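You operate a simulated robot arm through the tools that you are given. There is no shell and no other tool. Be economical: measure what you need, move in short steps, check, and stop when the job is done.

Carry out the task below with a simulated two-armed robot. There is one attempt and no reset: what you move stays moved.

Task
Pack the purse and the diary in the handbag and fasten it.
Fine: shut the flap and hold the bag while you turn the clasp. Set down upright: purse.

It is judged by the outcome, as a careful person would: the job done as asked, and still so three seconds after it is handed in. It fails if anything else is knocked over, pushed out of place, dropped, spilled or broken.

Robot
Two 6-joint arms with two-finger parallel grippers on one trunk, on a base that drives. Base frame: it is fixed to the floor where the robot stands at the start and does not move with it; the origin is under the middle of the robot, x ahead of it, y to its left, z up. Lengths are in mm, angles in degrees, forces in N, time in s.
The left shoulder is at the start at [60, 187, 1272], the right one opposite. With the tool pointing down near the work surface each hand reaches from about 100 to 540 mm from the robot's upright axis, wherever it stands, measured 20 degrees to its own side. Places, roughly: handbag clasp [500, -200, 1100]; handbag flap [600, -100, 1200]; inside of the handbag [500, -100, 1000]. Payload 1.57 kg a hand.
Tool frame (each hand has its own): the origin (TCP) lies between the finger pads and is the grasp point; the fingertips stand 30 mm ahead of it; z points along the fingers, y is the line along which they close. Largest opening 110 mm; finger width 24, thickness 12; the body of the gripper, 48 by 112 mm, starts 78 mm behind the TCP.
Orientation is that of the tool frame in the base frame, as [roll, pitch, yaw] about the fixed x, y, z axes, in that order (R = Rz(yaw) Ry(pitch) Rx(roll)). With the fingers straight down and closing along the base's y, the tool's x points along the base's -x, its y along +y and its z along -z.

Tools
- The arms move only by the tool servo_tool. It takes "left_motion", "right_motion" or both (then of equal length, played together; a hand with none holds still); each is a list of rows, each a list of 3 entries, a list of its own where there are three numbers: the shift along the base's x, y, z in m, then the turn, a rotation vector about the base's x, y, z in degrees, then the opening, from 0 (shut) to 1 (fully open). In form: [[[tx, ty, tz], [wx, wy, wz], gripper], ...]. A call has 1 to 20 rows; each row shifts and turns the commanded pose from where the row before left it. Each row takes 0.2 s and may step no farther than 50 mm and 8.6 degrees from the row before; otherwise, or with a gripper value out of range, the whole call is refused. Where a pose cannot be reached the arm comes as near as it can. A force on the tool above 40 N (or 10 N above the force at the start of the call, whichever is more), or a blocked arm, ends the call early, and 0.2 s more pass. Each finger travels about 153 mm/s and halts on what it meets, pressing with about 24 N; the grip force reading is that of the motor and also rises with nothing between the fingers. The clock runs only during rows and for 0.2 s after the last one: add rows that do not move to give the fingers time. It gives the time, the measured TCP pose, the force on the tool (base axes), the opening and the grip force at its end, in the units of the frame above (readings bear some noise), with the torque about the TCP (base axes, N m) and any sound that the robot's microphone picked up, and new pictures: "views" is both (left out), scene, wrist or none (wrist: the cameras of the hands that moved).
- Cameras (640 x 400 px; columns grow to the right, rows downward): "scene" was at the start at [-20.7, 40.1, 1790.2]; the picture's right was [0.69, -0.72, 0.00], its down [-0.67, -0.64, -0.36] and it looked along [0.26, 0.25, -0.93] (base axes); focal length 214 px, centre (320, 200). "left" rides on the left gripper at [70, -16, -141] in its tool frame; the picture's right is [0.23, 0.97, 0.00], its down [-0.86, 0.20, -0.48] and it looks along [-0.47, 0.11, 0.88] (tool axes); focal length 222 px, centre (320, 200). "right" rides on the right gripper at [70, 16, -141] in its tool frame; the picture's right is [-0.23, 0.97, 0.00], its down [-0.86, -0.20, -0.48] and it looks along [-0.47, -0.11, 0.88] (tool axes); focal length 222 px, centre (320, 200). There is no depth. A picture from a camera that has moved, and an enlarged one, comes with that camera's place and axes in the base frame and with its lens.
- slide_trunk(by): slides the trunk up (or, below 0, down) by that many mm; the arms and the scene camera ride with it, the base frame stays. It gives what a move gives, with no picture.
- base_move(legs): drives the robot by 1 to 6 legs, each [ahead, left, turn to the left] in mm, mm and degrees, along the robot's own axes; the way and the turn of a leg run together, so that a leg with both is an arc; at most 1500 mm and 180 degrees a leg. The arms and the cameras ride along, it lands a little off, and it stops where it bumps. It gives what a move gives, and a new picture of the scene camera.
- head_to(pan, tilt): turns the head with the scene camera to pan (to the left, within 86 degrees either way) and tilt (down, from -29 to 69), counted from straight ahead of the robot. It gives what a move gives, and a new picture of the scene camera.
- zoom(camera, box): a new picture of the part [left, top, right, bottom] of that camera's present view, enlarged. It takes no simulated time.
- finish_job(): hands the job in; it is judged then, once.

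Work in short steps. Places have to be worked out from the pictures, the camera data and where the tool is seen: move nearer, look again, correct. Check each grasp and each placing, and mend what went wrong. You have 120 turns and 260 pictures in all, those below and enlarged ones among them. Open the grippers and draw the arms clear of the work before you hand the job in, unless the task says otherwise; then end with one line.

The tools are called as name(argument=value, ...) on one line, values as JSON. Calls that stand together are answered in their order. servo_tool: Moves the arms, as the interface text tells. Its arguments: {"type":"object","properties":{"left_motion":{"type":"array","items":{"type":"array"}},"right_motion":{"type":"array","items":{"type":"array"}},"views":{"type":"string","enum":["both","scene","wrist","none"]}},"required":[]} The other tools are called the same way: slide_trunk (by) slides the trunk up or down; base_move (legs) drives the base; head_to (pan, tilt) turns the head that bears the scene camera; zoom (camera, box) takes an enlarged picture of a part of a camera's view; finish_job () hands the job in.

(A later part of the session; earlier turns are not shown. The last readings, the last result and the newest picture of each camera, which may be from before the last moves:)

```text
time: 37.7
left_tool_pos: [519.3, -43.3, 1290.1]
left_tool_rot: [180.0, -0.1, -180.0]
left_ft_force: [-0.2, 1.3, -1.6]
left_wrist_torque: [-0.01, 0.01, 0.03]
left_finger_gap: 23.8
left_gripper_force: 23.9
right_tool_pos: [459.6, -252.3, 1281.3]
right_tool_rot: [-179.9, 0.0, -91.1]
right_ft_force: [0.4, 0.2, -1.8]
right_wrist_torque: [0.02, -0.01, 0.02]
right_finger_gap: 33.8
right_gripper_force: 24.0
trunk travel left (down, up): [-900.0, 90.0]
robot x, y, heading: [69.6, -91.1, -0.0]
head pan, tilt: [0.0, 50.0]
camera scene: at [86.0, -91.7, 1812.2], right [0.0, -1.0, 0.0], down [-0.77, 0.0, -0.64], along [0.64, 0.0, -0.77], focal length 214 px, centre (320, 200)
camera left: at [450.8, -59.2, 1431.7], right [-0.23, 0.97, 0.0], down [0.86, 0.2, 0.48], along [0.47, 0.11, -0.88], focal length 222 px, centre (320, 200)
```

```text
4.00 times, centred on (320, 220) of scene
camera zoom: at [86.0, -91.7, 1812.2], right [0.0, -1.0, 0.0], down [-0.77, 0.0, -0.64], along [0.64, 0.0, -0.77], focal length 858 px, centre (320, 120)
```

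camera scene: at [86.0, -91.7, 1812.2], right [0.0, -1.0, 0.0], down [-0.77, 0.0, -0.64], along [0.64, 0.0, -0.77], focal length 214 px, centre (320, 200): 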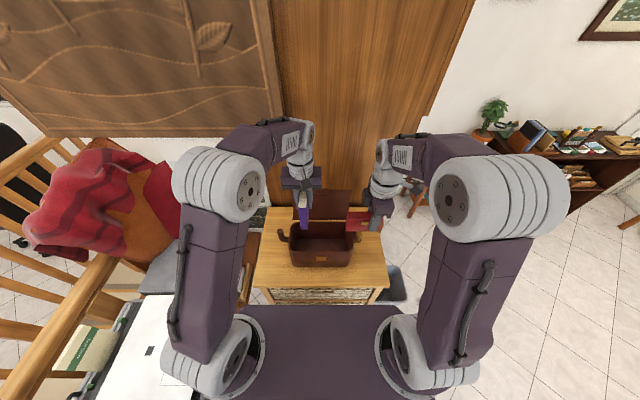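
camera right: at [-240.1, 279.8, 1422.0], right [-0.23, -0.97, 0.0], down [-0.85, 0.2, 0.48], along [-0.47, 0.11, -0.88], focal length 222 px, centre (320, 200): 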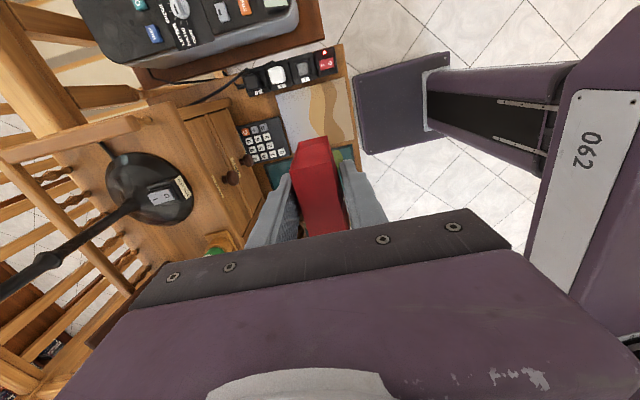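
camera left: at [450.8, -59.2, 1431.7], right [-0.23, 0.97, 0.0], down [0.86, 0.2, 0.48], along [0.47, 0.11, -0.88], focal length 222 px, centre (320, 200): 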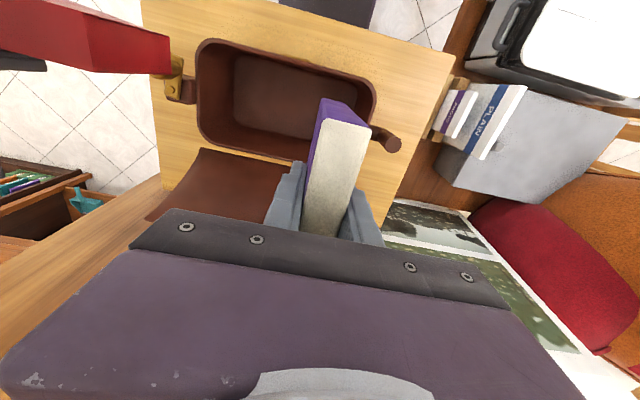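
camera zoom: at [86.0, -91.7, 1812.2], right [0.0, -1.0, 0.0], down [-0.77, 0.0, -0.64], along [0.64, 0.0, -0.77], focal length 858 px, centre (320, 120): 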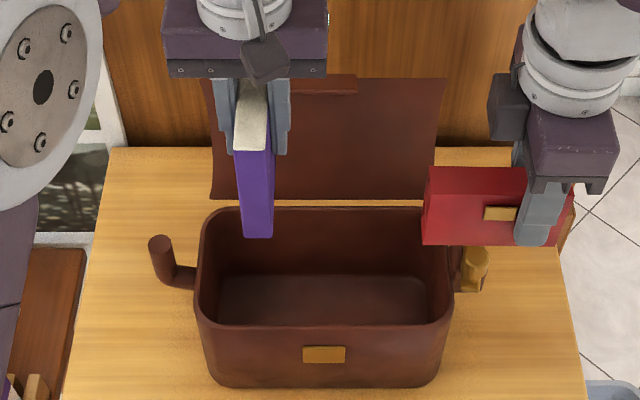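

The bag opening's inner x-range is about 442–562. I shift the diary 12 mm back to centre it and lower until its bottom just enters the rim.

servo_tool(left_motion=[[[-0.006, 0, 0], [0, 0, 0], 0.05], [[-0.006, 0, -0.02], [0, 0, 0], 0.05], [[0, 0, -0.03], [0, 0, 0], 0.05], [[0, 0, -0.03], [0, 0, 0], 0.05], [[0, 0, -0.03], [0, 0, 0], 0.05], [[0, 0, -0.02], [0, 0, 0], 0.05], [[0, 0, 0], [0, 0, 0], 0.05]], views="wrist")

zoom(camera="scene", box=[260, 180, 380, 270])

```text
time: 39.3
left_tool_pos: [506.9, -37.7, 1161.6]
left_tool_rot: [-179.9, -0.1, 179.9]
left_ft_force: [0.0, 0.6, -1.2]
left_wrist_torque: [0.0, 0.05, 0.02]
left_finger_gap: 23.6
left_gripper_force: 23.7
right_tool_pos: [461.9, -252.6, 1280.5]
right_tool_rot: [-180.0, 0.0, -91.0]
right_ft_force: [0.7, -0.5, -0.9]
right_wrist_torque: [-0.02, -0.03, 0.01]
right_finger_gap: 33.7
right_gripper_force: 24.0
trunk travel left (down, up): [-900.0, 90.0]
robot x, y, heading: [72.4, -92.7, -0.1]
head pan, tilt: [0.0, 50.0]
camera left: at [436.7, -54.5, 1302.3], right [-0.23, 0.97, 0.0], down [0.86, 0.2, 0.48], along [0.47, 0.11, -0.88], focal length 222 px, centre (320, 200)
```

left: 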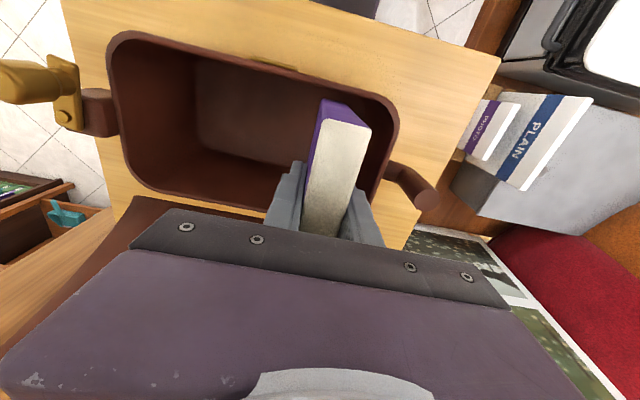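

```text
4.44 times, centred on (320, 225) of scene
camera zoom: at [86.3, -91.8, 1812.2], right [0.0, -1.0, 0.0], down [-0.77, 0.0, -0.64], along [0.64, 0.0, -0.77], focal length 953 px, centre (320, 89)
```

zoom: 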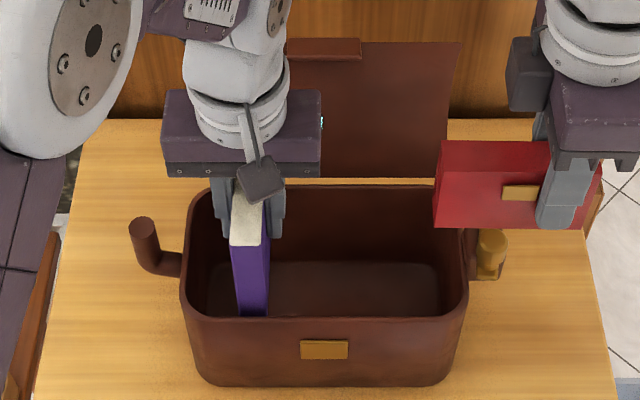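

The diary fits with a few mm each way; I nudge it 4 mm away and lower in small steps toward z ≈ 1058, watching force.

servo_tool(left_motion=[[[0.004, 0, 0], [0, 0, 0], 0.05], [[0, 0, -0.015], [0, 0, 0], 0.05], [[0, 0, -0.015], [0, 0, 0], 0.05], [[0, 0, -0.015], [0, 0, 0], 0.05], [[0, 0, -0.015], [0, 0, 0], 0.05], [[0, 0, -0.015], [0, 0, 0], 0.05], [[0, 0, -0.015], [0, 0, 0], 0.05], [[0, 0, -0.01], [0, 0, 0], 0.05], [[0, 0, 0], [0, 0, 0], 0.05]], views="wrist")

zoom(camera="scene", box=[260, 180, 380, 270])

```text
time: 41.3
left_tool_pos: [513.4, -40.3, 1062.9]
left_tool_rot: [-179.9, 0.0, 179.8]
left_ft_force: [-0.3, 0.2, -1.1]
left_wrist_torque: [0.0, -0.04, 0.05]
left_finger_gap: 24.0
left_gripper_force: 24.1
right_tool_pos: [461.5, -252.1, 1280.1]
right_tool_rot: [180.0, 0.1, -91.0]
right_ft_force: [0.0, -1.1, -0.1]
right_wrist_torque: [0.0, -0.04, 0.0]
right_finger_gap: 33.7
right_gripper_force: 23.8
trunk travel left (down, up): [-900.0, 90.0]
robot x, y, heading: [71.1, -96.3, 0.2]
head pan, tilt: [0.0, 50.0]
camera left: at [443.3, -57.2, 1204.1], right [-0.23, 0.97, 0.0], down [0.86, 0.2, 0.48], along [0.47, 0.11, -0.88], focal length 222 px, centre (320, 200)
```

left: 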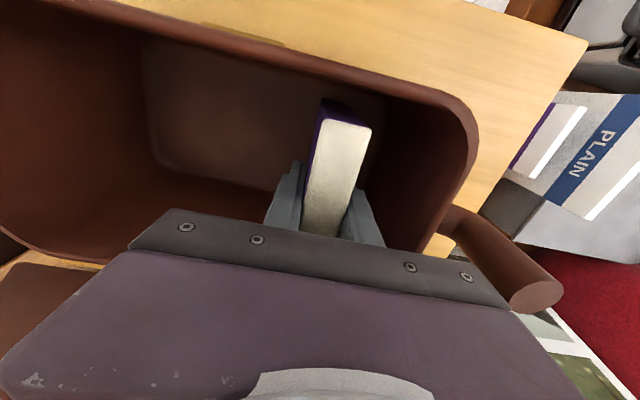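

```text
4.44 times, centred on (320, 225) of scene
camera zoom: at [86.3, -91.7, 1812.2], right [0.0, -1.0, 0.0], down [-0.77, 0.0, -0.64], along [0.64, 0.0, -0.77], focal length 953 px, centre (320, 89)
```

zoom: 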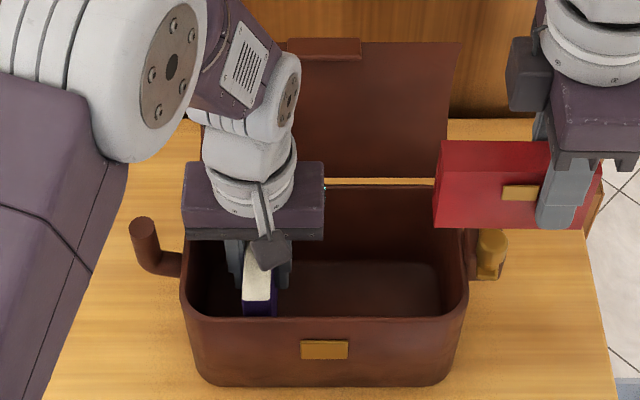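

No contact yet; I lower in 4 mm steps until the diary touches the bag's floor.

servo_tool(left_motion=[[[0, 0, -0.004], [0, 0, 0], 0.05], [[0, 0, -0.004], [0, 0, 0], 0.05], [[0, 0, -0.004], [0, 0, 0], 0.05], [[0, 0, -0.004], [0, 0, 0], 0.05]], views="none")

```text
time: 42.3
left_tool_pos: [510.9, -39.7, 1047.0]
left_tool_rot: [-180.0, 0.1, 179.9]
left_ft_force: [1.7, 2.0, 19.9]
left_wrist_torque: [0.14, 0.48, 0.01]
left_finger_gap: 23.8
left_gripper_force: 24.0
right_tool_pos: [458.3, -252.3, 1280.9]
right_tool_rot: [-180.0, 0.0, -91.1]
right_ft_force: [-0.1, 0.0, -0.4]
right_wrist_torque: [-0.05, 0.02, -0.02]
right_finger_gap: 33.6
right_gripper_force: 24.2
trunk travel left (down, up): [-900.0, 90.0]
robot x, y, heading: [68.0, -93.8, -0.2]
head pan, tilt: [0.0, 50.0]
```

Contact with the floor at 20 N. I ease up 2 mm, open, and withdraw straight up.

servo_tool(left_motion=[[[0, 0, 0.002], [0, 0, 0], 0.05], [[0, 0, 0], [0, 0, 0], 0.3], [[0, 0, 0], [0, 0, 0], 0.45], [[0, 0, 0], [0, 0, 0], 0.45], [[0, 0, 0.03], [0, 0, 0], 0.45], [[0, 0, 0.03], [0, 0, 0], 0.45], [[0, 0, 0.03], [0, 0, 0], 0.45], [[0, 0, 0.04], [0, 0, 0], 0.45], [[0, 0, 0.04], [0, 0, 0], 0.45], [[0, 0, 0.04], [0, 0, 0], 0.45], [[0, 0, 0], [0, 0, 0], 0.45]], views="both")

```text
time: 44.7
left_tool_pos: [511.9, -41.5, 1256.4]
left_tool_rot: [180.0, 0.0, 179.8]
left_ft_force: [0.0, 0.7, -0.2]
left_wrist_torque: [-0.02, 0.0, 0.0]
left_finger_gap: 49.4
left_gripper_force: 0.1
right_tool_pos: [461.1, -252.2, 1278.7]
right_tool_rot: [179.9, 0.0, -91.1]
right_ft_force: [-0.3, 0.0, -1.6]
right_wrist_torque: [-0.04, -0.02, -0.01]
right_finger_gap: 33.9
right_gripper_force: 24.0
trunk travel left (down, up): [-900.0, 90.0]
robot x, y, heading: [65.4, -94.3, -0.2]
head pan, tilt: [0.0, 50.0]
camera scene: at [86.8, -91.9, 1812.2], right [0.0, -1.0, 0.0], down [-0.77, 0.0, -0.64], along [0.64, 0.0, -0.77], focal length 214 px, centre (320, 200)
camera left: at [443.2, -58.2, 1397.6], right [-0.23, 0.97, 0.0], down [0.86, 0.2, 0.48], along [0.47, 0.11, -0.88], focal length 222 px, centre (320, 200)
```

scene: 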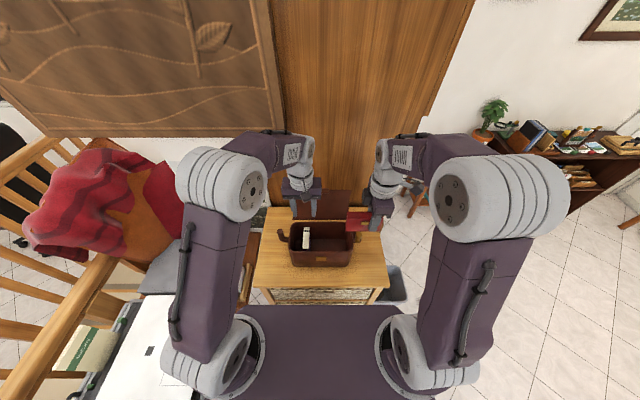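
left: 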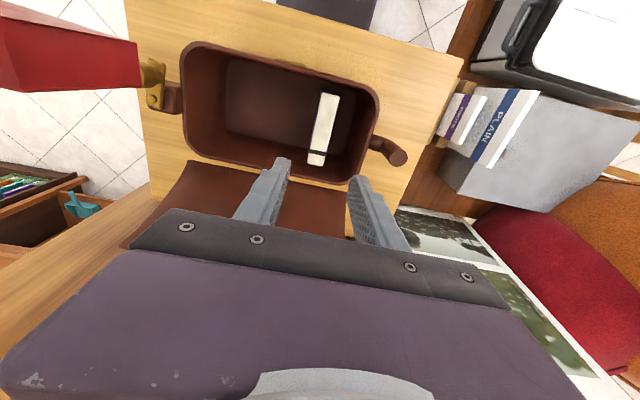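

The diary stands in the left part of the bag. I move the left hand out of the way and bring the purse over the free right part (TCP target [502, −150]).

servo_tool(left_motion=[[[-0.01, 0.03, 0.02], [0, 0, 0], 0.45], [[-0.01, 0.03, 0.02], [0, 0, 0], 0.45], [[-0.01, 0.03, 0.02], [0, 0, 0], 0.45], [[-0.01, 0.04, 0.01], [0, 0, 0], 0.45], [[-0.01, 0.04, 0], [0, 0, 0], 0.45], [[0, 0, 0], [0, 0, 0], 0.45]], right_motion=[[[0, 0, 0], [0, 0, 0], 0.1], [[0.01, 0.02, 0], [0, 0, 1], 0.1], [[0.01, 0.027, 0], [0, 0, 0], 0.1], [[0.01, 0.027, 0], [0, 0, 0], 0.1], [[0.01, 0.028, 0], [0, 0, 0], 0.1], [[0, 0, 0], [0, 0, 0], 0.1]], views="wrist")

zoom(camera="scene", box=[260, 180, 380, 270])

```text
time: 46.1
left_tool_pos: [457.5, 129.5, 1325.9]
left_tool_rot: [-180.0, 0.0, 180.0]
left_ft_force: [-0.4, 0.2, 0.2]
left_wrist_torque: [0.05, -0.01, 0.0]
left_finger_gap: 49.7
left_gripper_force: 0.0
right_tool_pos: [500.7, -153.0, 1281.0]
right_tool_rot: [-180.0, 0.0, -90.1]
right_ft_force: [-0.4, -0.6, -1.2]
right_wrist_torque: [-0.04, 0.0, -0.03]
right_finger_gap: 33.9
right_gripper_force: 24.2
trunk travel left (down, up): [-900.0, 90.0]
robot x, y, heading: [70.3, -90.4, 0.1]
head pan, tilt: [0.0, 50.0]
camera right: at [484.3, -222.8, 1422.8], right [-0.97, 0.23, 0.0], down [0.2, 0.85, 0.48], along [0.11, 0.47, -0.88], focal length 222 px, centre (320, 200)
camera left: at [388.9, 112.3, 1467.0], right [-0.23, 0.97, 0.0], down [0.86, 0.2, 0.48], along [0.47, 0.11, -0.88], focal length 222 px, centre (320, 200)
```

right: 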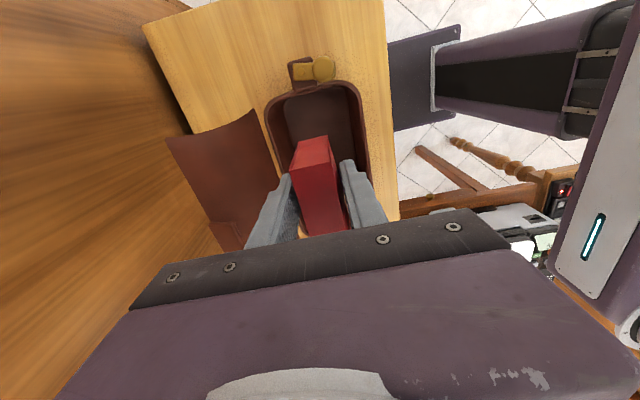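
left: 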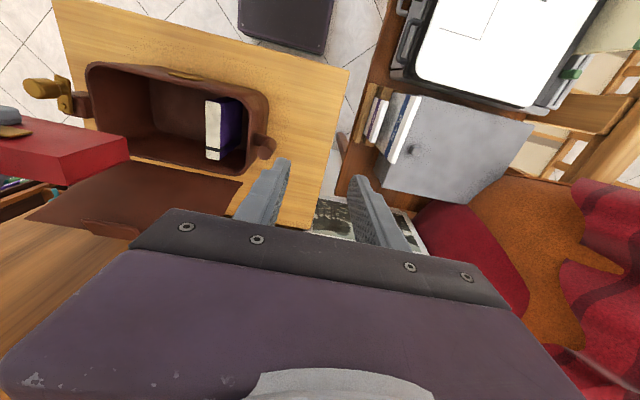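

```text
4.44 times, centred on (320, 225) of scene
camera zoom: at [86.6, -92.4, 1812.2], right [0.0, -1.0, 0.0], down [-0.77, 0.0, -0.64], along [0.64, 0.0, -0.77], focal length 953 px, centre (320, 89)
```

zoom: 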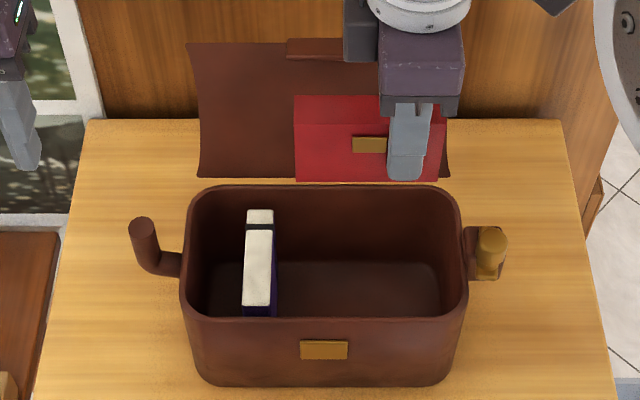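

Purse spans y −186…−74: clear of the diary and right wall. I lower it in steps to just above the floor, checking clearance with the clasp.

servo_tool(right_motion=[[[0, 0, -0.03], [0, 0, 0], 0.1], [[0, 0, -0.03], [0, 0, 0], 0.1], [[0, 0, -0.03], [0, 0, 0], 0.1], [[0, 0, -0.03], [0, 0, 0], 0.1], [[0, 0, -0.03], [0, 0, 0], 0.1], [[0, 0, -0.025], [0, 0, 0], 0.1], [[0, 0, -0.015], [0, 0, 0], 0.1], [[0, 0, -0.015], [0, 0, 0], 0.1], [[0, 0, 0], [0, 0, 0], 0.1]], views="wrist")

zoom(camera="scene", box=[260, 180, 380, 270])

zoom(camera="left", box=[0, 20, 290, 200])

```text
time: 48.1
left_tool_pos: [457.4, 129.6, 1324.9]
left_tool_rot: [180.0, -0.1, 179.9]
left_ft_force: [-0.7, 0.1, 0.4]
left_wrist_torque: [-0.01, -0.01, -0.03]
left_finger_gap: 49.3
left_gripper_force: 0.1
right_tool_pos: [500.0, -149.9, 1079.3]
right_tool_rot: [-180.0, 0.0, -90.1]
right_ft_force: [-0.1, 0.3, -0.6]
right_wrist_torque: [-0.04, -0.02, 0.03]
right_finger_gap: 33.6
right_gripper_force: 23.6
trunk travel left (down, up): [-900.0, 90.0]
robot x, y, heading: [68.1, -92.3, -0.2]
head pan, tilt: [0.0, 50.0]
camera right: at [483.7, -220.0, 1219.5], right [-0.97, 0.23, 0.0], down [0.2, 0.85, 0.48], along [0.11, 0.47, -0.88], focal length 222 px, centre (320, 200)
```

right: 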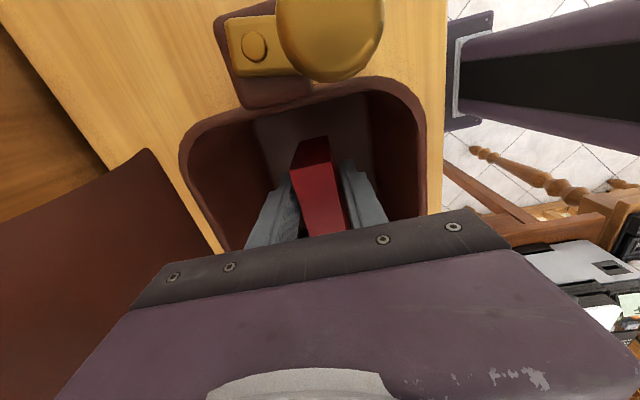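

```text
4.44 times, centred on (320, 225) of scene
camera zoom: at [86.1, -91.9, 1812.2], right [0.0, -1.0, 0.0], down [-0.77, 0.0, -0.64], along [0.64, 0.0, -0.77], focal length 953 px, centre (320, 89)
```

zoom: 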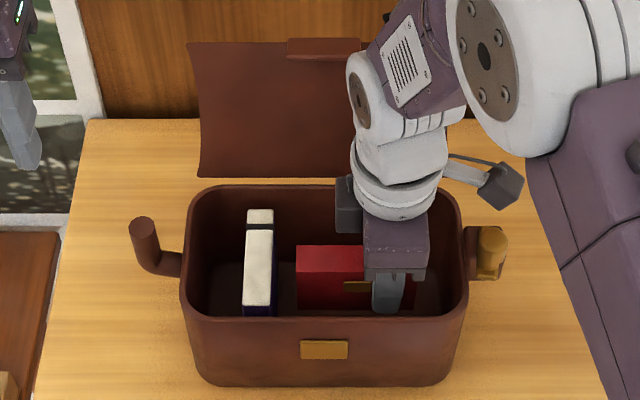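

```text
2.21 times, centred on (145, 110) of left
camera zoom: at [388.7, 112.3, 1467.0], right [-0.23, 0.97, 0.0], down [0.86, 0.2, 0.48], along [0.47, 0.11, -0.88], focal length 490 px, centre (706, 399)
```

zoom: 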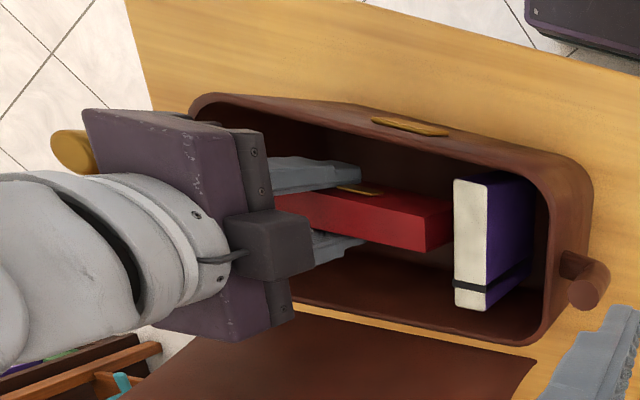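

The wrist camera would come close to the clasp knob (knob top ≈ 1150) on full descent, so I yaw the hand 30° inside the bag to swing the camera clear of it.

servo_tool(right_motion=[[[0.002, 0, 0], [0, 0, 7.5], 0.1], [[0.002, 0, 0], [0, 0, 7.5], 0.1], [[0.002, 0, 0], [0, 0, 7.5], 0.1], [[0.002, 0, 0], [0, 0, 7.5], 0.1], [[0, 0, -0.01], [0, 0, 0], 0.1], [[0, 0, -0.01], [0, 0, 0], 0.1], [[0, 0, 0], [0, 0, 0], 0.1]], views="wrist")

zoom(camera="scene", box=[260, 180, 380, 270])

zoom(camera="left", box=[0, 20, 290, 200])

```text
time: 49.7
left_tool_pos: [458.3, 129.7, 1325.5]
left_tool_rot: [180.0, 0.1, 179.9]
left_ft_force: [-0.6, 0.5, 0.1]
left_wrist_torque: [-0.02, -0.03, 0.03]
left_finger_gap: 49.4
left_gripper_force: 0.0
right_tool_pos: [508.1, -150.6, 1055.0]
right_tool_rot: [180.0, 0.0, -60.1]
right_ft_force: [0.0, 0.0, -0.5]
right_wrist_torque: [-0.05, -0.01, -0.02]
right_finger_gap: 33.7
right_gripper_force: 24.0
trunk travel left (down, up): [-900.0, 90.0]
robot x, y, heading: [69.5, -96.6, 0.0]
head pan, tilt: [0.0, 50.0]
camera right: at [528.5, -218.4, 1197.5], right [-0.96, -0.29, 0.0], down [-0.25, 0.84, 0.48], along [-0.14, 0.46, -0.88], focal length 222 px, centre (320, 200)
```

right: 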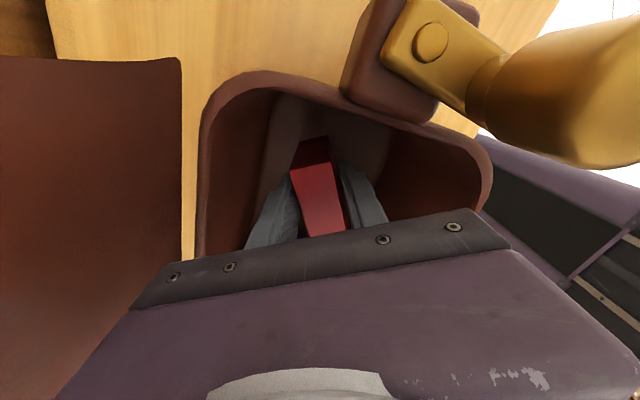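

```text
4.44 times, centred on (320, 225) of scene
camera zoom: at [85.9, -91.6, 1812.2], right [0.0, -1.0, 0.0], down [-0.77, 0.0, -0.64], along [0.64, 0.0, -0.77], focal length 953 px, centre (320, 89)
```

zoom: 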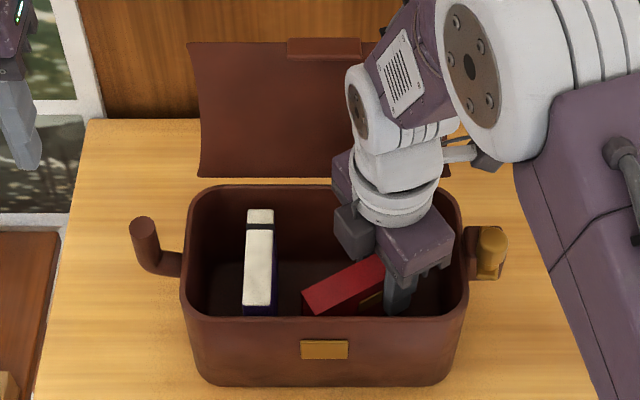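

```text
2.21 times, centred on (145, 110) of left
camera zoom: at [388.5, 112.5, 1467.1], right [-0.23, 0.97, 0.0], down [0.86, 0.2, 0.48], along [0.47, 0.11, -0.88], focal length 490 px, centre (706, 399)
```

zoom: 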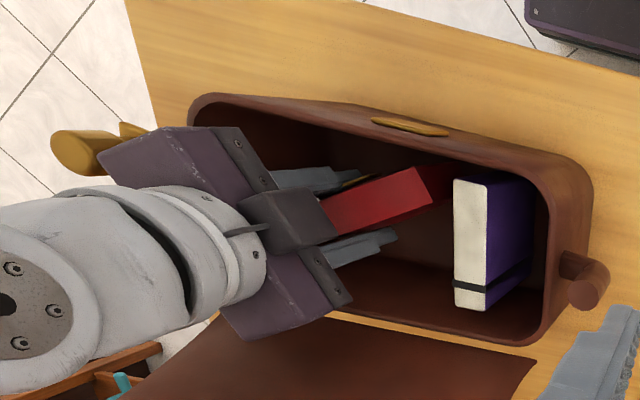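

Camera is clear now. I lower in small steps to floor contact.

servo_tool(right_motion=[[[0, 0, -0.01], [0, 0, 0], 0.1], [[0, 0, -0.006], [0, 0, 0], 0.1], [[0, 0, -0.004], [0, 0, 0], 0.1], [[0, 0, -0.004], [0, 0, 0], 0.1], [[0, 0, -0.003], [0, 0, 0], 0.1], [[0, 0, -0.003], [0, 0, 0], 0.1]], views="wrist")

```text
time: 51.1
left_tool_pos: [455.7, 127.6, 1326.4]
left_tool_rot: [-180.0, 0.2, 179.9]
left_ft_force: [-0.5, 0.6, -0.2]
left_wrist_torque: [-0.01, 0.03, 0.01]
left_finger_gap: 49.6
left_gripper_force: 0.0
right_tool_pos: [509.2, -152.2, 1028.2]
right_tool_rot: [-179.6, -0.1, -60.2]
right_ft_force: [4.8, -3.9, 29.3]
right_wrist_torque: [-0.06, 0.27, -0.02]
right_finger_gap: 33.9
right_gripper_force: 24.0
trunk travel left (down, up): [-900.0, 90.0]
robot x, y, heading: [68.1, -95.1, -0.1]
head pan, tilt: [0.0, 50.0]
camera right: at [528.0, -220.5, 1170.6], right [-0.96, -0.29, -0.01], down [-0.26, 0.84, 0.48], along [-0.13, 0.46, -0.88], focal length 222 px, centre (320, 200)
```

right: 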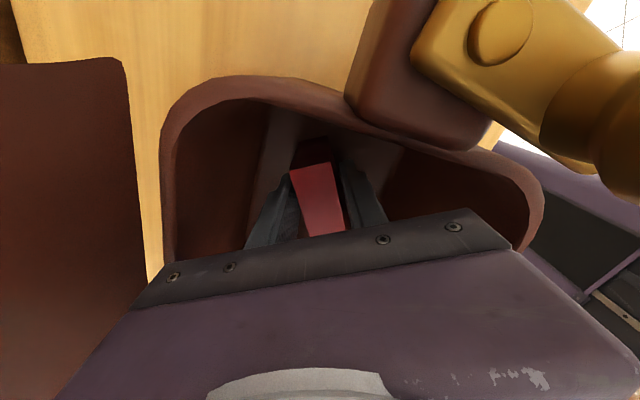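

Floor contact at the expected height. I ease up 3 mm, open and withdraw upward.

servo_tool(right_motion=[[[0, 0, 0.003], [0, 0, 0], 0.1], [[0, 0, 0], [0, 0, 0], 0.4], [[0, 0, 0], [0, 0, 0], 0.5], [[0, 0, 0], [0, 0, 0], 0.5], [[0, 0, 0.02], [0, 0, 0], 0.5], [[0, 0, 0.03], [0, 0, 0], 0.5], [[0, 0, 0.03], [0, 0, 0], 0.5], [[0, 0, 0.04], [0, 0, 0], 0.5], [[0, 0, 0.04], [0, 0, 0], 0.5], [[0, 0, 0.04], [0, 0, 0], 0.5], [[0, 0, 0.04], [0, 0, 0], 0.5], [[-0.03, -0.03, 0.02], [0, 0, 0], 0.5], [[-0.03, -0.03, 0], [0, 0, 0], 0.5], [[0, 0, 0], [0, 0, 0], 0.5]], views="wrist")

zoom(camera="scene", box=[260, 180, 380, 270])

zoom(camera="left", box=[0, 20, 290, 200])

```text
time: 54.1
left_tool_pos: [460.0, 129.4, 1325.4]
left_tool_rot: [-179.9, -0.1, 179.9]
left_ft_force: [0.1, 0.1, 0.8]
left_wrist_torque: [-0.01, 0.02, -0.02]
left_finger_gap: 49.4
left_gripper_force: 0.1
right_tool_pos: [448.7, -209.8, 1286.6]
right_tool_rot: [179.9, 0.0, -60.1]
right_ft_force: [0.0, 0.5, 0.6]
right_wrist_torque: [-0.02, 0.01, 0.03]
right_finger_gap: 54.8
right_gripper_force: 0.0
trunk travel left (down, up): [-900.0, 90.0]
robot x, y, heading: [67.8, -91.3, -0.0]
head pan, tilt: [0.0, 50.0]
camera right: at [469.8, -277.9, 1428.1], right [-0.96, -0.29, 0.0], down [-0.25, 0.84, 0.48], along [-0.14, 0.46, -0.88], focal length 222 px, centre (320, 200)
```

right: 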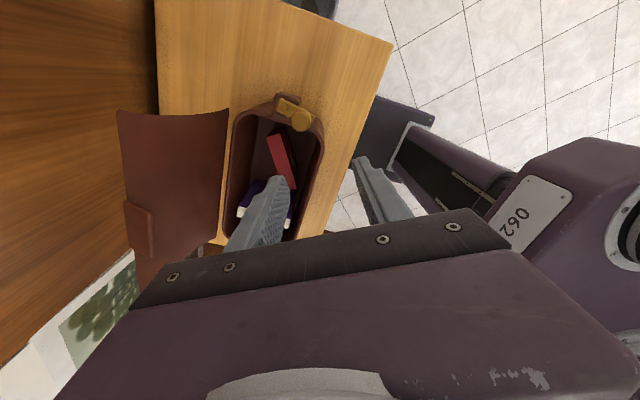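

```text
4.44 times, centred on (320, 225) of scene
camera zoom: at [87.3, -90.7, 1812.1], right [0.0, -1.0, 0.0], down [-0.77, 0.0, -0.64], along [0.64, 0.0, -0.77], focal length 953 px, centre (320, 89)
```

zoom: 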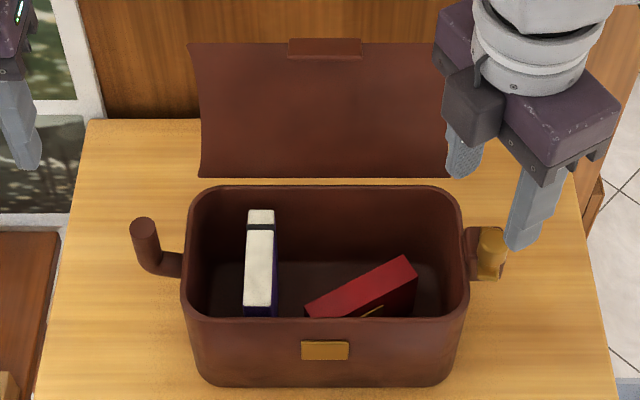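

```text
2.21 times, centred on (145, 110) of left
camera zoom: at [389.7, 113.3, 1466.7], right [-0.23, 0.97, 0.0], down [0.86, 0.2, 0.48], along [0.47, 0.11, -0.88], focal length 490 px, centre (706, 399)
```

zoom: 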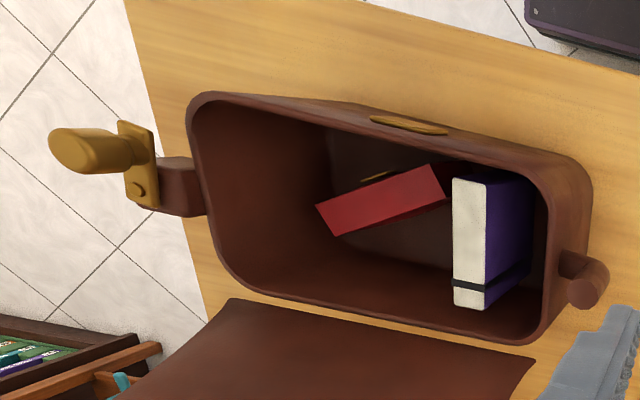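

Purse and diary are both upright in the bag. Next I park the right hand to the side and bring the left hand, turned to straddle the flap, above the flap's tip (tip ≈ [622, −, 1235]).

servo_tool(left_motion=[[[0.0, -0.005, 0.01], [0, 0, -8.2], 0.55], [[0.005, -0.008, 0.01], [0, 0, -8.2], 0.55], [[0.015, -0.018, 0.01], [0, 0, -8.2], 0.55], [[0.017, -0.02, 0], [0, 0, -8.2], 0.55], [[0.018, -0.02, 0], [0, 0, -8.2], 0.55], [[0.018, -0.02, 0], [0, 0, -8.2], 0.55], [[0.018, -0.02, 0], [0, 0, -8.2], 0.55], [[0.018, -0.02, 0], [0, 0, -8.2], 0.55], [[0.018, -0.02, 0], [0, 0, -8.2], 0.55], [[0.018, -0.02, 0], [0, 0, -8.2], 0.55], [[0.013, -0.02, 0], [0, 0, -8.0], 0.55], [[0, 0, 0], [0, 0, 0], 0.55], [[0, 0, 0], [0, 0, 0], 0.55]], right_motion=[[[-0.01, -0.03, 0], [0, 0, 0], 0.5], [[-0.01, -0.03, 0], [0, 0, 0], 0.5], [[-0.01, -0.03, 0], [0, 0, 0], 0.5], [[-0.01, -0.03, 0], [0, 0, 0], 0.5], [[0, 0, 0], [0, 0, 0], 0.5], [[0, 0, 0], [0, 0, 0], 0.5], [[0, 0, 0], [0, 0, 0], 0.5], [[0, 0, 0], [0, 0, 0], 0.5], [[0, 0, 0], [0, 0, 0], 0.5], [[0, 0, 0], [0, 0, 0], 0.5], [[0, 0, 0], [0, 0, 0], 0.5], [[0, 0, 0], [0, 0, 0], 0.5], [[0, 0, 0], [0, 0, 0], 0.5]], views="both")

zoom(camera="scene", box=[250, 150, 400, 260])

```text
time: 56.9
left_tool_pos: [587.8, -52.8, 1343.4]
left_tool_rot: [-179.9, 0.0, 90.2]
left_ft_force: [-0.7, -0.4, -0.1]
left_wrist_torque: [0.01, 0.02, 0.02]
left_finger_gap: 60.6
left_gripper_force: 0.1
left hand out of reach, approached as far as the arm can: row 11
right_tool_pos: [410.7, -331.0, 1289.4]
right_tool_rot: [179.8, 0.0, -60.1]
right_ft_force: [0.6, 0.4, -1.2]
right_wrist_torque: [0.01, 0.03, 0.03]
right_finger_gap: 55.2
right_gripper_force: 0.0
trunk travel left (down, up): [-900.0, 90.0]
robot x, y, heading: [69.2, -93.8, -0.1]
head pan, tilt: [0.0, 50.0]
camera scene: at [88.6, -91.8, 1812.1], right [0.0, -1.0, 0.0], down [-0.77, 0.0, -0.64], along [0.64, 0.0, -0.77], focal length 214 px, centre (320, 200)
camera right: at [431.3, -399.0, 1430.9], right [-0.96, -0.29, 0.0], down [-0.25, 0.84, 0.48], along [-0.14, 0.46, -0.88], focal length 222 px, centre (320, 200)
camera left: at [571.9, 16.2, 1484.4], right [0.97, 0.23, 0.0], down [0.2, -0.85, 0.48], along [0.11, -0.47, -0.88], focal length 222 px, centre (320, 200)
```

scene: 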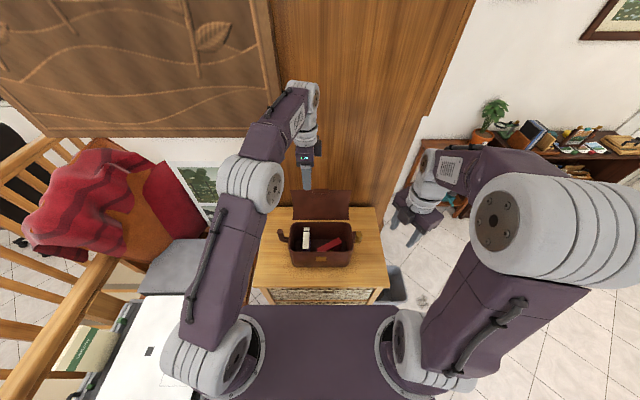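
right: 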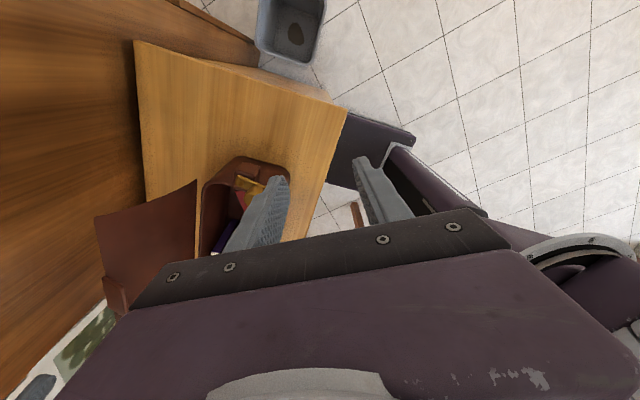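
left: 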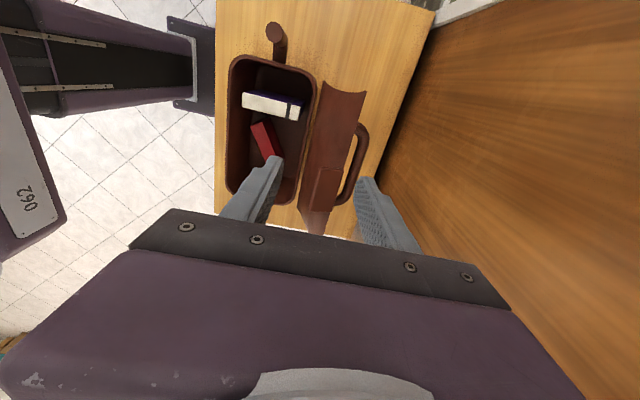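

```text
3.64 times, centred on (325, 205) of scene
camera zoom: at [88.6, -91.8, 1812.1], right [0.0, -1.0, 0.0], down [-0.77, 0.0, -0.64], along [0.64, 0.0, -0.77], focal length 780 px, centre (302, 182)
```

zoom: 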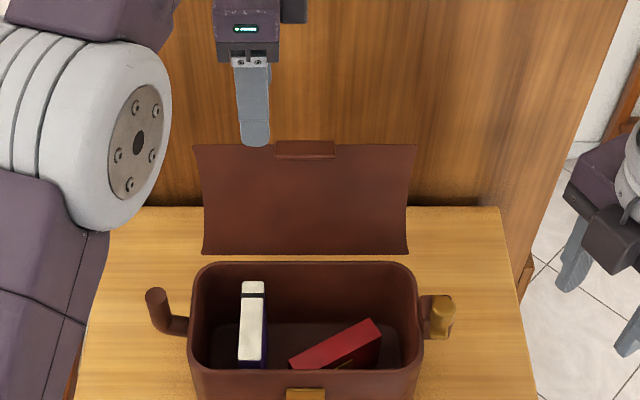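

The arm was at its reach limit, and a carry handle loop sits behind the flap's middle, so I'll use the flap's left end (y ≈ −6). I drive 40 mm nearer first.

base_move(legs=[[40, 0, 0]])

servo_tool(left_motion=[[[0, 0.023, 0], [0, 0, 0], 0.55], [[0, 0.023, 0], [0, 0, 0], 0.55], [[0, 0, 0], [0, 0, 0], 0.55]], views="wrist")

zoom(camera="scene", box=[250, 150, 400, 260])

```text
time: 57.8
left_tool_pos: [614.9, -53.0, 1349.5]
left_tool_rot: [179.5, 0.0, 90.3]
left_ft_force: [-1.1, 0.0, -0.1]
left_wrist_torque: [0.02, -0.09, -0.01]
left_finger_gap: 60.2
left_gripper_force: 0.0
right_tool_pos: [438.3, -330.8, 1293.4]
right_tool_rot: [-179.7, -0.1, -60.2]
right_ft_force: [-1.7, -0.3, 0.7]
right_wrist_torque: [-0.01, -0.07, 0.0]
right_finger_gap: 55.2
right_gripper_force: 0.0
trunk travel left (down, up): [-900.0, 90.0]
robot x, y, heading: [109.9, -93.5, 0.1]
head pan, tilt: [0.0, 50.0]
camera scene: at [111.3, -91.9, 1812.3], right [0.0, -1.0, 0.0], down [-0.76, 0.0, -0.65], along [0.65, 0.0, -0.76], focal length 214 px, centre (320, 200)
```

scene: 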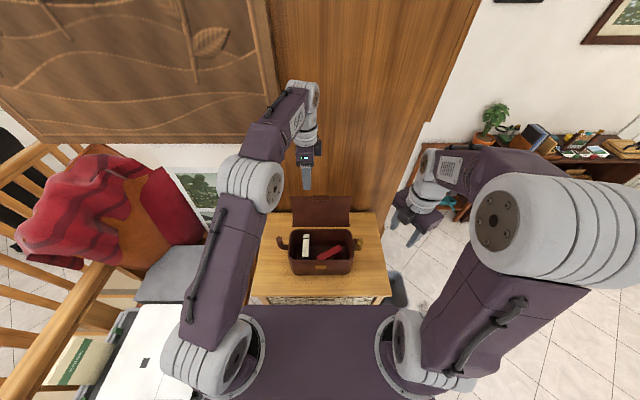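

```text
time: 58.6
left_tool_pos: [625.0, -6.6, 1344.4]
left_tool_rot: [179.9, 0.0, 90.3]
left_ft_force: [-0.3, -0.2, 0.4]
left_wrist_torque: [0.04, 0.02, 0.02]
left_finger_gap: 60.9
left_gripper_force: 0.1
right_tool_pos: [447.2, -330.9, 1290.0]
right_tool_rot: [-180.0, 0.0, -60.1]
right_ft_force: [-0.1, -1.0, 0.5]
right_wrist_torque: [0.03, 0.02, 0.02]
right_finger_gap: 54.9
right_gripper_force: 0.0
trunk travel left (down, up): [-900.0, 90.0]
robot x, y, heading: [111.1, -92.3, -0.2]
head pan, tilt: [0.0, 50.0]
camera left: at [608.8, 62.1, 1485.8], right [0.97, 0.23, 0.0], down [0.2, -0.85, 0.48], along [0.11, -0.47, -0.88], focal length 222 px, centre (320, 200)
```

left: 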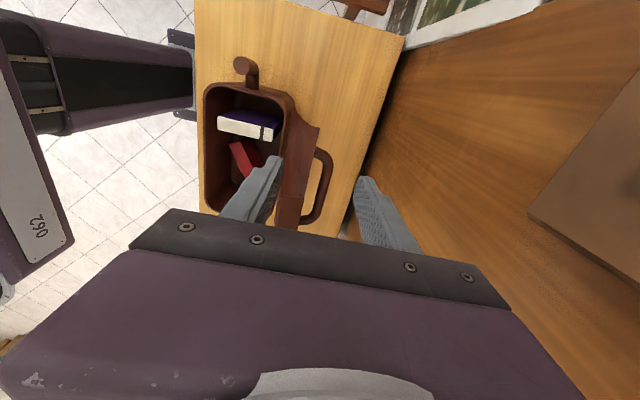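

```text
3.64 times, centred on (325, 205) of scene
camera zoom: at [124.0, -92.5, 1812.2], right [0.0, -1.0, 0.0], down [-0.77, 0.0, -0.64], along [0.64, 0.0, -0.77], focal length 780 px, centre (302, 182)
```

zoom: 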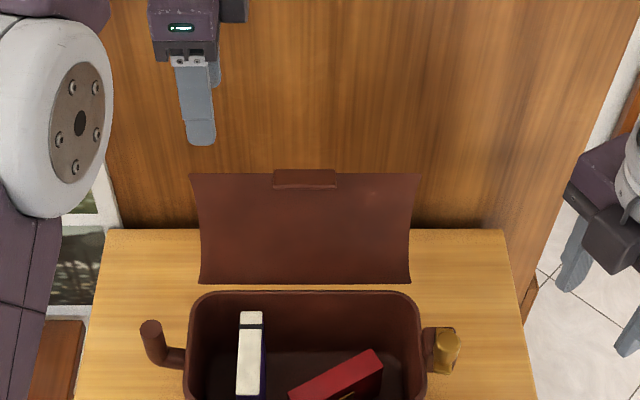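

Flap tip left corner confirmed at ≈[618, 15, 1232]. I straddle it: shift to x 614, y −2 and descend to z ≈ 1232.

servo_tool(left_motion=[[[-0.01, 0.004, 0], [0, 0, 0], 0.55], [[0, 0, -0.04], [0, 0, 0], 0.55], [[0, 0, -0.04], [0, 0, 0], 0.55], [[0, 0, -0.03], [0, 0, 0], 0.55], [[0, 0, 0], [0, 0, 0], 0.55]], views="wrist")

zoom(camera="scene", box=[250, 150, 400, 260])

```text
time: 59.8
left_tool_pos: [616.1, -4.1, 1232.0]
left_tool_rot: [180.0, 0.0, 90.3]
left_ft_force: [-0.7, -0.6, 0.4]
left_wrist_torque: [-0.01, -0.04, 0.03]
left_finger_gap: 60.5
left_gripper_force: 0.1
right_tool_pos: [446.9, -330.6, 1291.0]
right_tool_rot: [-180.0, 0.1, -60.1]
right_ft_force: [-0.6, -0.1, -0.3]
right_wrist_torque: [0.01, 0.02, -0.01]
right_finger_gap: 54.8
right_gripper_force: 0.1
trunk travel left (down, up): [-900.0, 90.0]
robot x, y, heading: [111.0, -92.5, 0.1]
head pan, tilt: [0.0, 50.0]
camera left: at [598.8, 65.4, 1373.4], right [0.97, 0.23, 0.0], down [0.2, -0.85, 0.48], along [0.11, -0.47, -0.88], focal length 222 px, centre (320, 200)
```

left: 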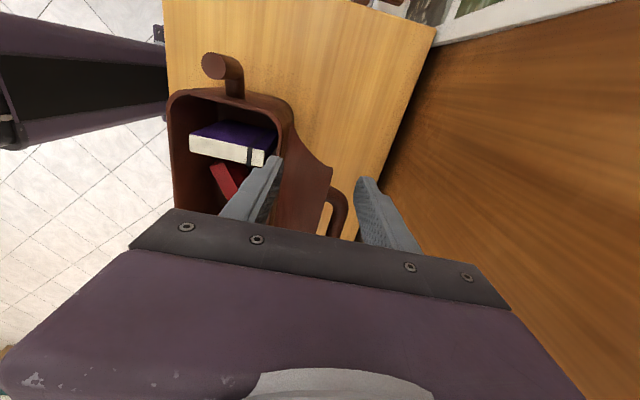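

```text
3.64 times, centred on (325, 205) of scene
camera zoom: at [124.1, -91.5, 1812.2], right [0.0, -1.0, 0.0], down [-0.77, 0.0, -0.64], along [0.64, 0.0, -0.77], focal length 780 px, centre (302, 182)
```

zoom: 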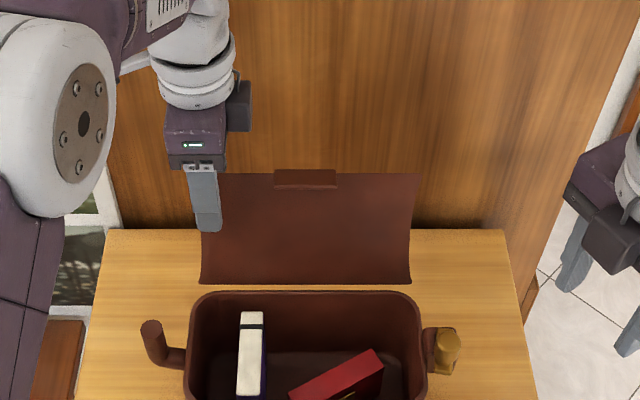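

The flap is between the fingers. I draw it forward along its arc to slightly past vertical and look.

servo_tool(left_motion=[[[-0.014, 0, 0.004], [0, 0, 0], 0.55], [[-0.014, 0, 0.003], [0, 0, 0], 0.55], [[-0.014, 0, 0.001], [0, 0, 0], 0.55], [[-0.017, 0, -0.001], [0, 0, 0], 0.55], [[-0.016, 0, -0.004], [0, 0, 0], 0.55], [[-0.015, 0, -0.005], [0, 0, 0], 0.55], [[-0.015, 0, -0.005], [0, 0, 0], 0.55], [[0, 0, 0], [0, 0, 0], 0.55]], views="wrist")

zoom(camera="scene", box=[250, 150, 400, 260])

```text
time: 61.6
left_tool_pos: [509.4, -2.7, 1227.5]
left_tool_rot: [-180.0, -0.1, 90.3]
left_ft_force: [-0.7, 0.1, -0.8]
left_wrist_torque: [0.0, -0.02, 0.0]
left_finger_gap: 60.4
left_gripper_force: 0.1
right_tool_pos: [448.5, -331.2, 1290.3]
right_tool_rot: [180.0, 0.0, -60.1]
right_ft_force: [-0.2, -0.7, -0.2]
right_wrist_torque: [0.0, 0.0, -0.01]
right_finger_gap: 54.7
right_gripper_force: 0.0
trunk travel left (down, up): [-900.0, 90.0]
robot x, y, heading: [108.1, -92.5, 0.1]
head pan, tilt: [0.0, 50.0]
camera left: at [493.1, 65.7, 1368.7], right [0.97, 0.23, 0.0], down [0.2, -0.85, 0.48], along [0.11, -0.47, -0.88], focal length 222 px, centre (320, 200)
```

left: 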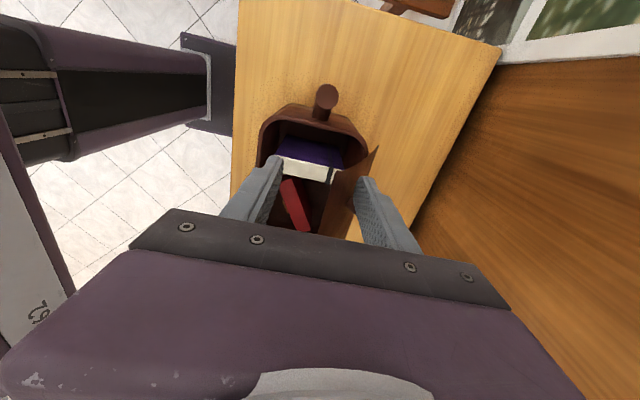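

```text
3.64 times, centred on (325, 205) of scene
camera zoom: at [125.8, -91.6, 1812.2], right [0.0, -1.0, 0.0], down [-0.77, 0.0, -0.64], along [0.64, 0.0, -0.77], focal length 780 px, centre (302, 182)
```

zoom: 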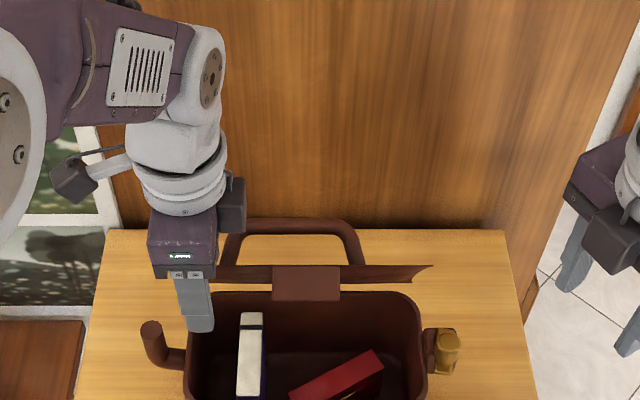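

The flap leans forward about 32° now. I carry it further down along the arc to about 55°.

servo_tool(left_motion=[[[-0.013, 0, -0.012], [0, 0, 0], 0.55], [[-0.013, 0, -0.015], [0, 0, 0], 0.55], [[-0.012, 0, -0.018], [0, 0, 0], 0.55], [[0, 0, 0], [0, 0, 0], 0.55]], views="wrist")

zoom(camera="scene", box=[250, 150, 400, 260])

zoom(camera="right", box=[100, 100, 400, 300])

```text
time: 62.6
left_tool_pos: [473.3, -3.3, 1180.9]
left_tool_rot: [-179.9, 0.0, 90.3]
left_ft_force: [0.8, 0.8, -0.1]
left_wrist_torque: [-0.02, 0.0, 0.0]
left_finger_gap: 60.6
left_gripper_force: 0.0
right_tool_pos: [447.6, -329.8, 1291.0]
right_tool_rot: [-179.9, 0.0, -60.1]
right_ft_force: [0.6, 0.0, -0.2]
right_wrist_torque: [-0.01, 0.0, 0.01]
right_finger_gap: 55.2
right_gripper_force: 0.0
trunk travel left (down, up): [-900.0, 90.0]
robot x, y, heading: [111.7, -93.7, -0.1]
head pan, tilt: [0.0, 50.0]
camera left: at [455.9, 65.9, 1322.3], right [0.97, 0.23, 0.0], down [0.2, -0.85, 0.48], along [0.11, -0.47, -0.88], focal length 222 px, centre (320, 200)
```

left: 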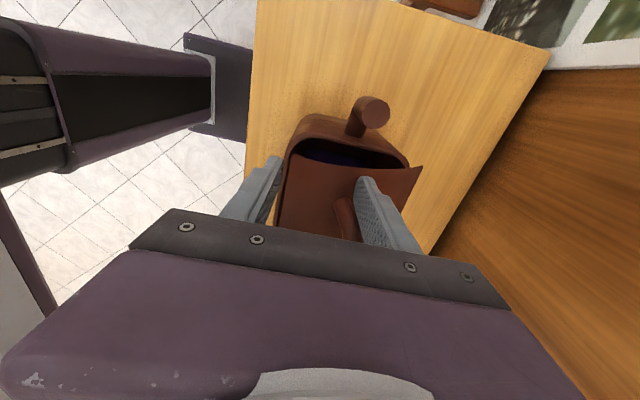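

```text
3.64 times, centred on (325, 205) of scene
camera zoom: at [124.7, -91.0, 1812.2], right [0.0, -1.0, 0.0], down [-0.77, 0.0, -0.64], along [0.64, 0.0, -0.77], focal length 780 px, centre (302, 182)
```

zoom: 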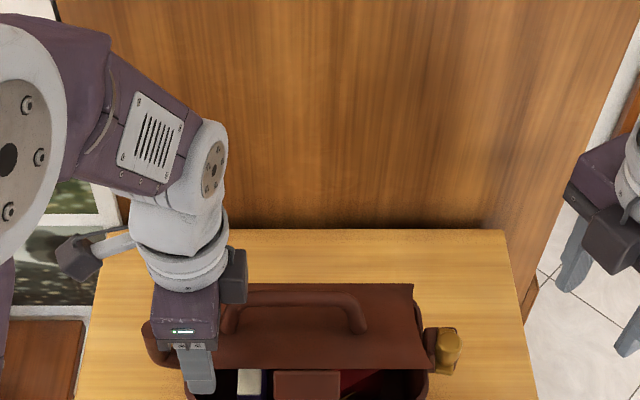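

```text
2.00 times, centred on (250, 200) of right
camera zoom: at [468.2, -398.4, 1431.9], right [-0.96, -0.29, 0.0], down [-0.25, 0.84, 0.48], along [-0.14, 0.46, -0.88], focal length 444 px, centre (460, 200)
```

zoom: 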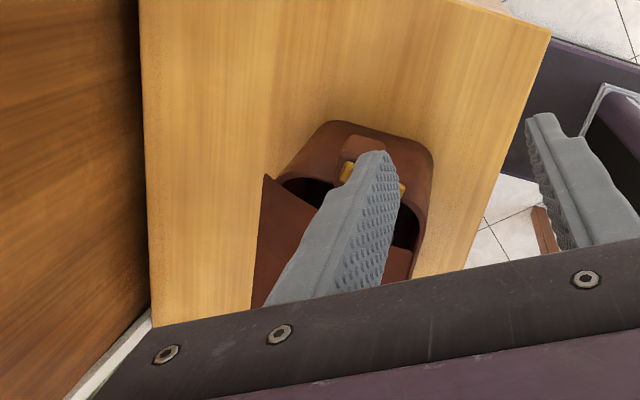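

The flap is about 58° forward. I raise the hand out, close the fingers and see whether the flap stays.

servo_tool(left_motion=[[[0, 0, 0.03], [0, 0, 0], 0.55], [[0, 0, 0.03], [0, 0, 0], 0.55], [[0, 0, 0.03], [0, 0, 0], 0.3], [[0, 0, 0], [0, 0, 0], 0.0], [[0, 0, 0], [0, 0, 0], 0.0], [[0, 0, 0], [0, 0, 0], 0.0]], views="wrist")

zoom(camera="scene", box=[250, 150, 400, 260])

```text
time: 64.0
left_tool_pos: [474.3, -1.9, 1270.8]
left_tool_rot: [180.0, 0.0, 90.4]
left_ft_force: [0.2, -0.1, 0.6]
left_wrist_torque: [0.0, 0.02, -0.02]
left_finger_gap: 0.0
left_gripper_force: 21.8
right_tool_pos: [448.1, -330.8, 1289.1]
right_tool_rot: [180.0, 0.0, -60.1]
right_ft_force: [1.2, 0.7, -0.1]
right_wrist_torque: [0.02, 0.0, -0.01]
right_finger_gap: 55.0
right_gripper_force: 0.1
trunk travel left (down, up): [-900.0, 90.0]
robot x, y, heading: [112.9, -96.5, 0.2]
head pan, tilt: [0.0, 50.0]
camera left: at [457.3, 67.1, 1412.3], right [0.97, 0.23, 0.0], down [0.2, -0.85, 0.48], along [0.11, -0.47, -0.88], focal length 222 px, centre (320, 200)
```

left: 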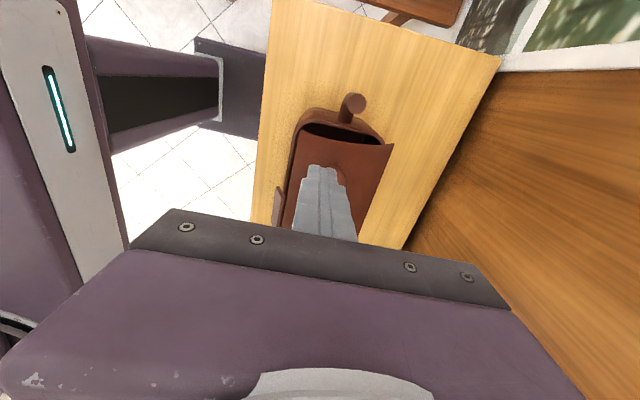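

```text
3.64 times, centred on (325, 205) of scene
camera zoom: at [125.3, -91.5, 1812.2], right [0.0, -1.0, 0.0], down [-0.77, 0.0, -0.64], along [0.64, 0.0, -0.77], focal length 780 px, centre (302, 182)
```

zoom: 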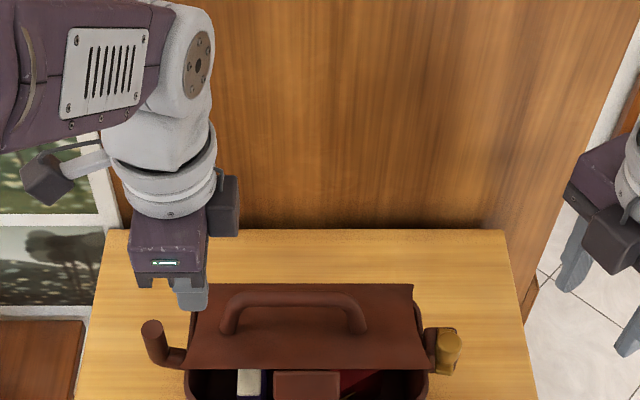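

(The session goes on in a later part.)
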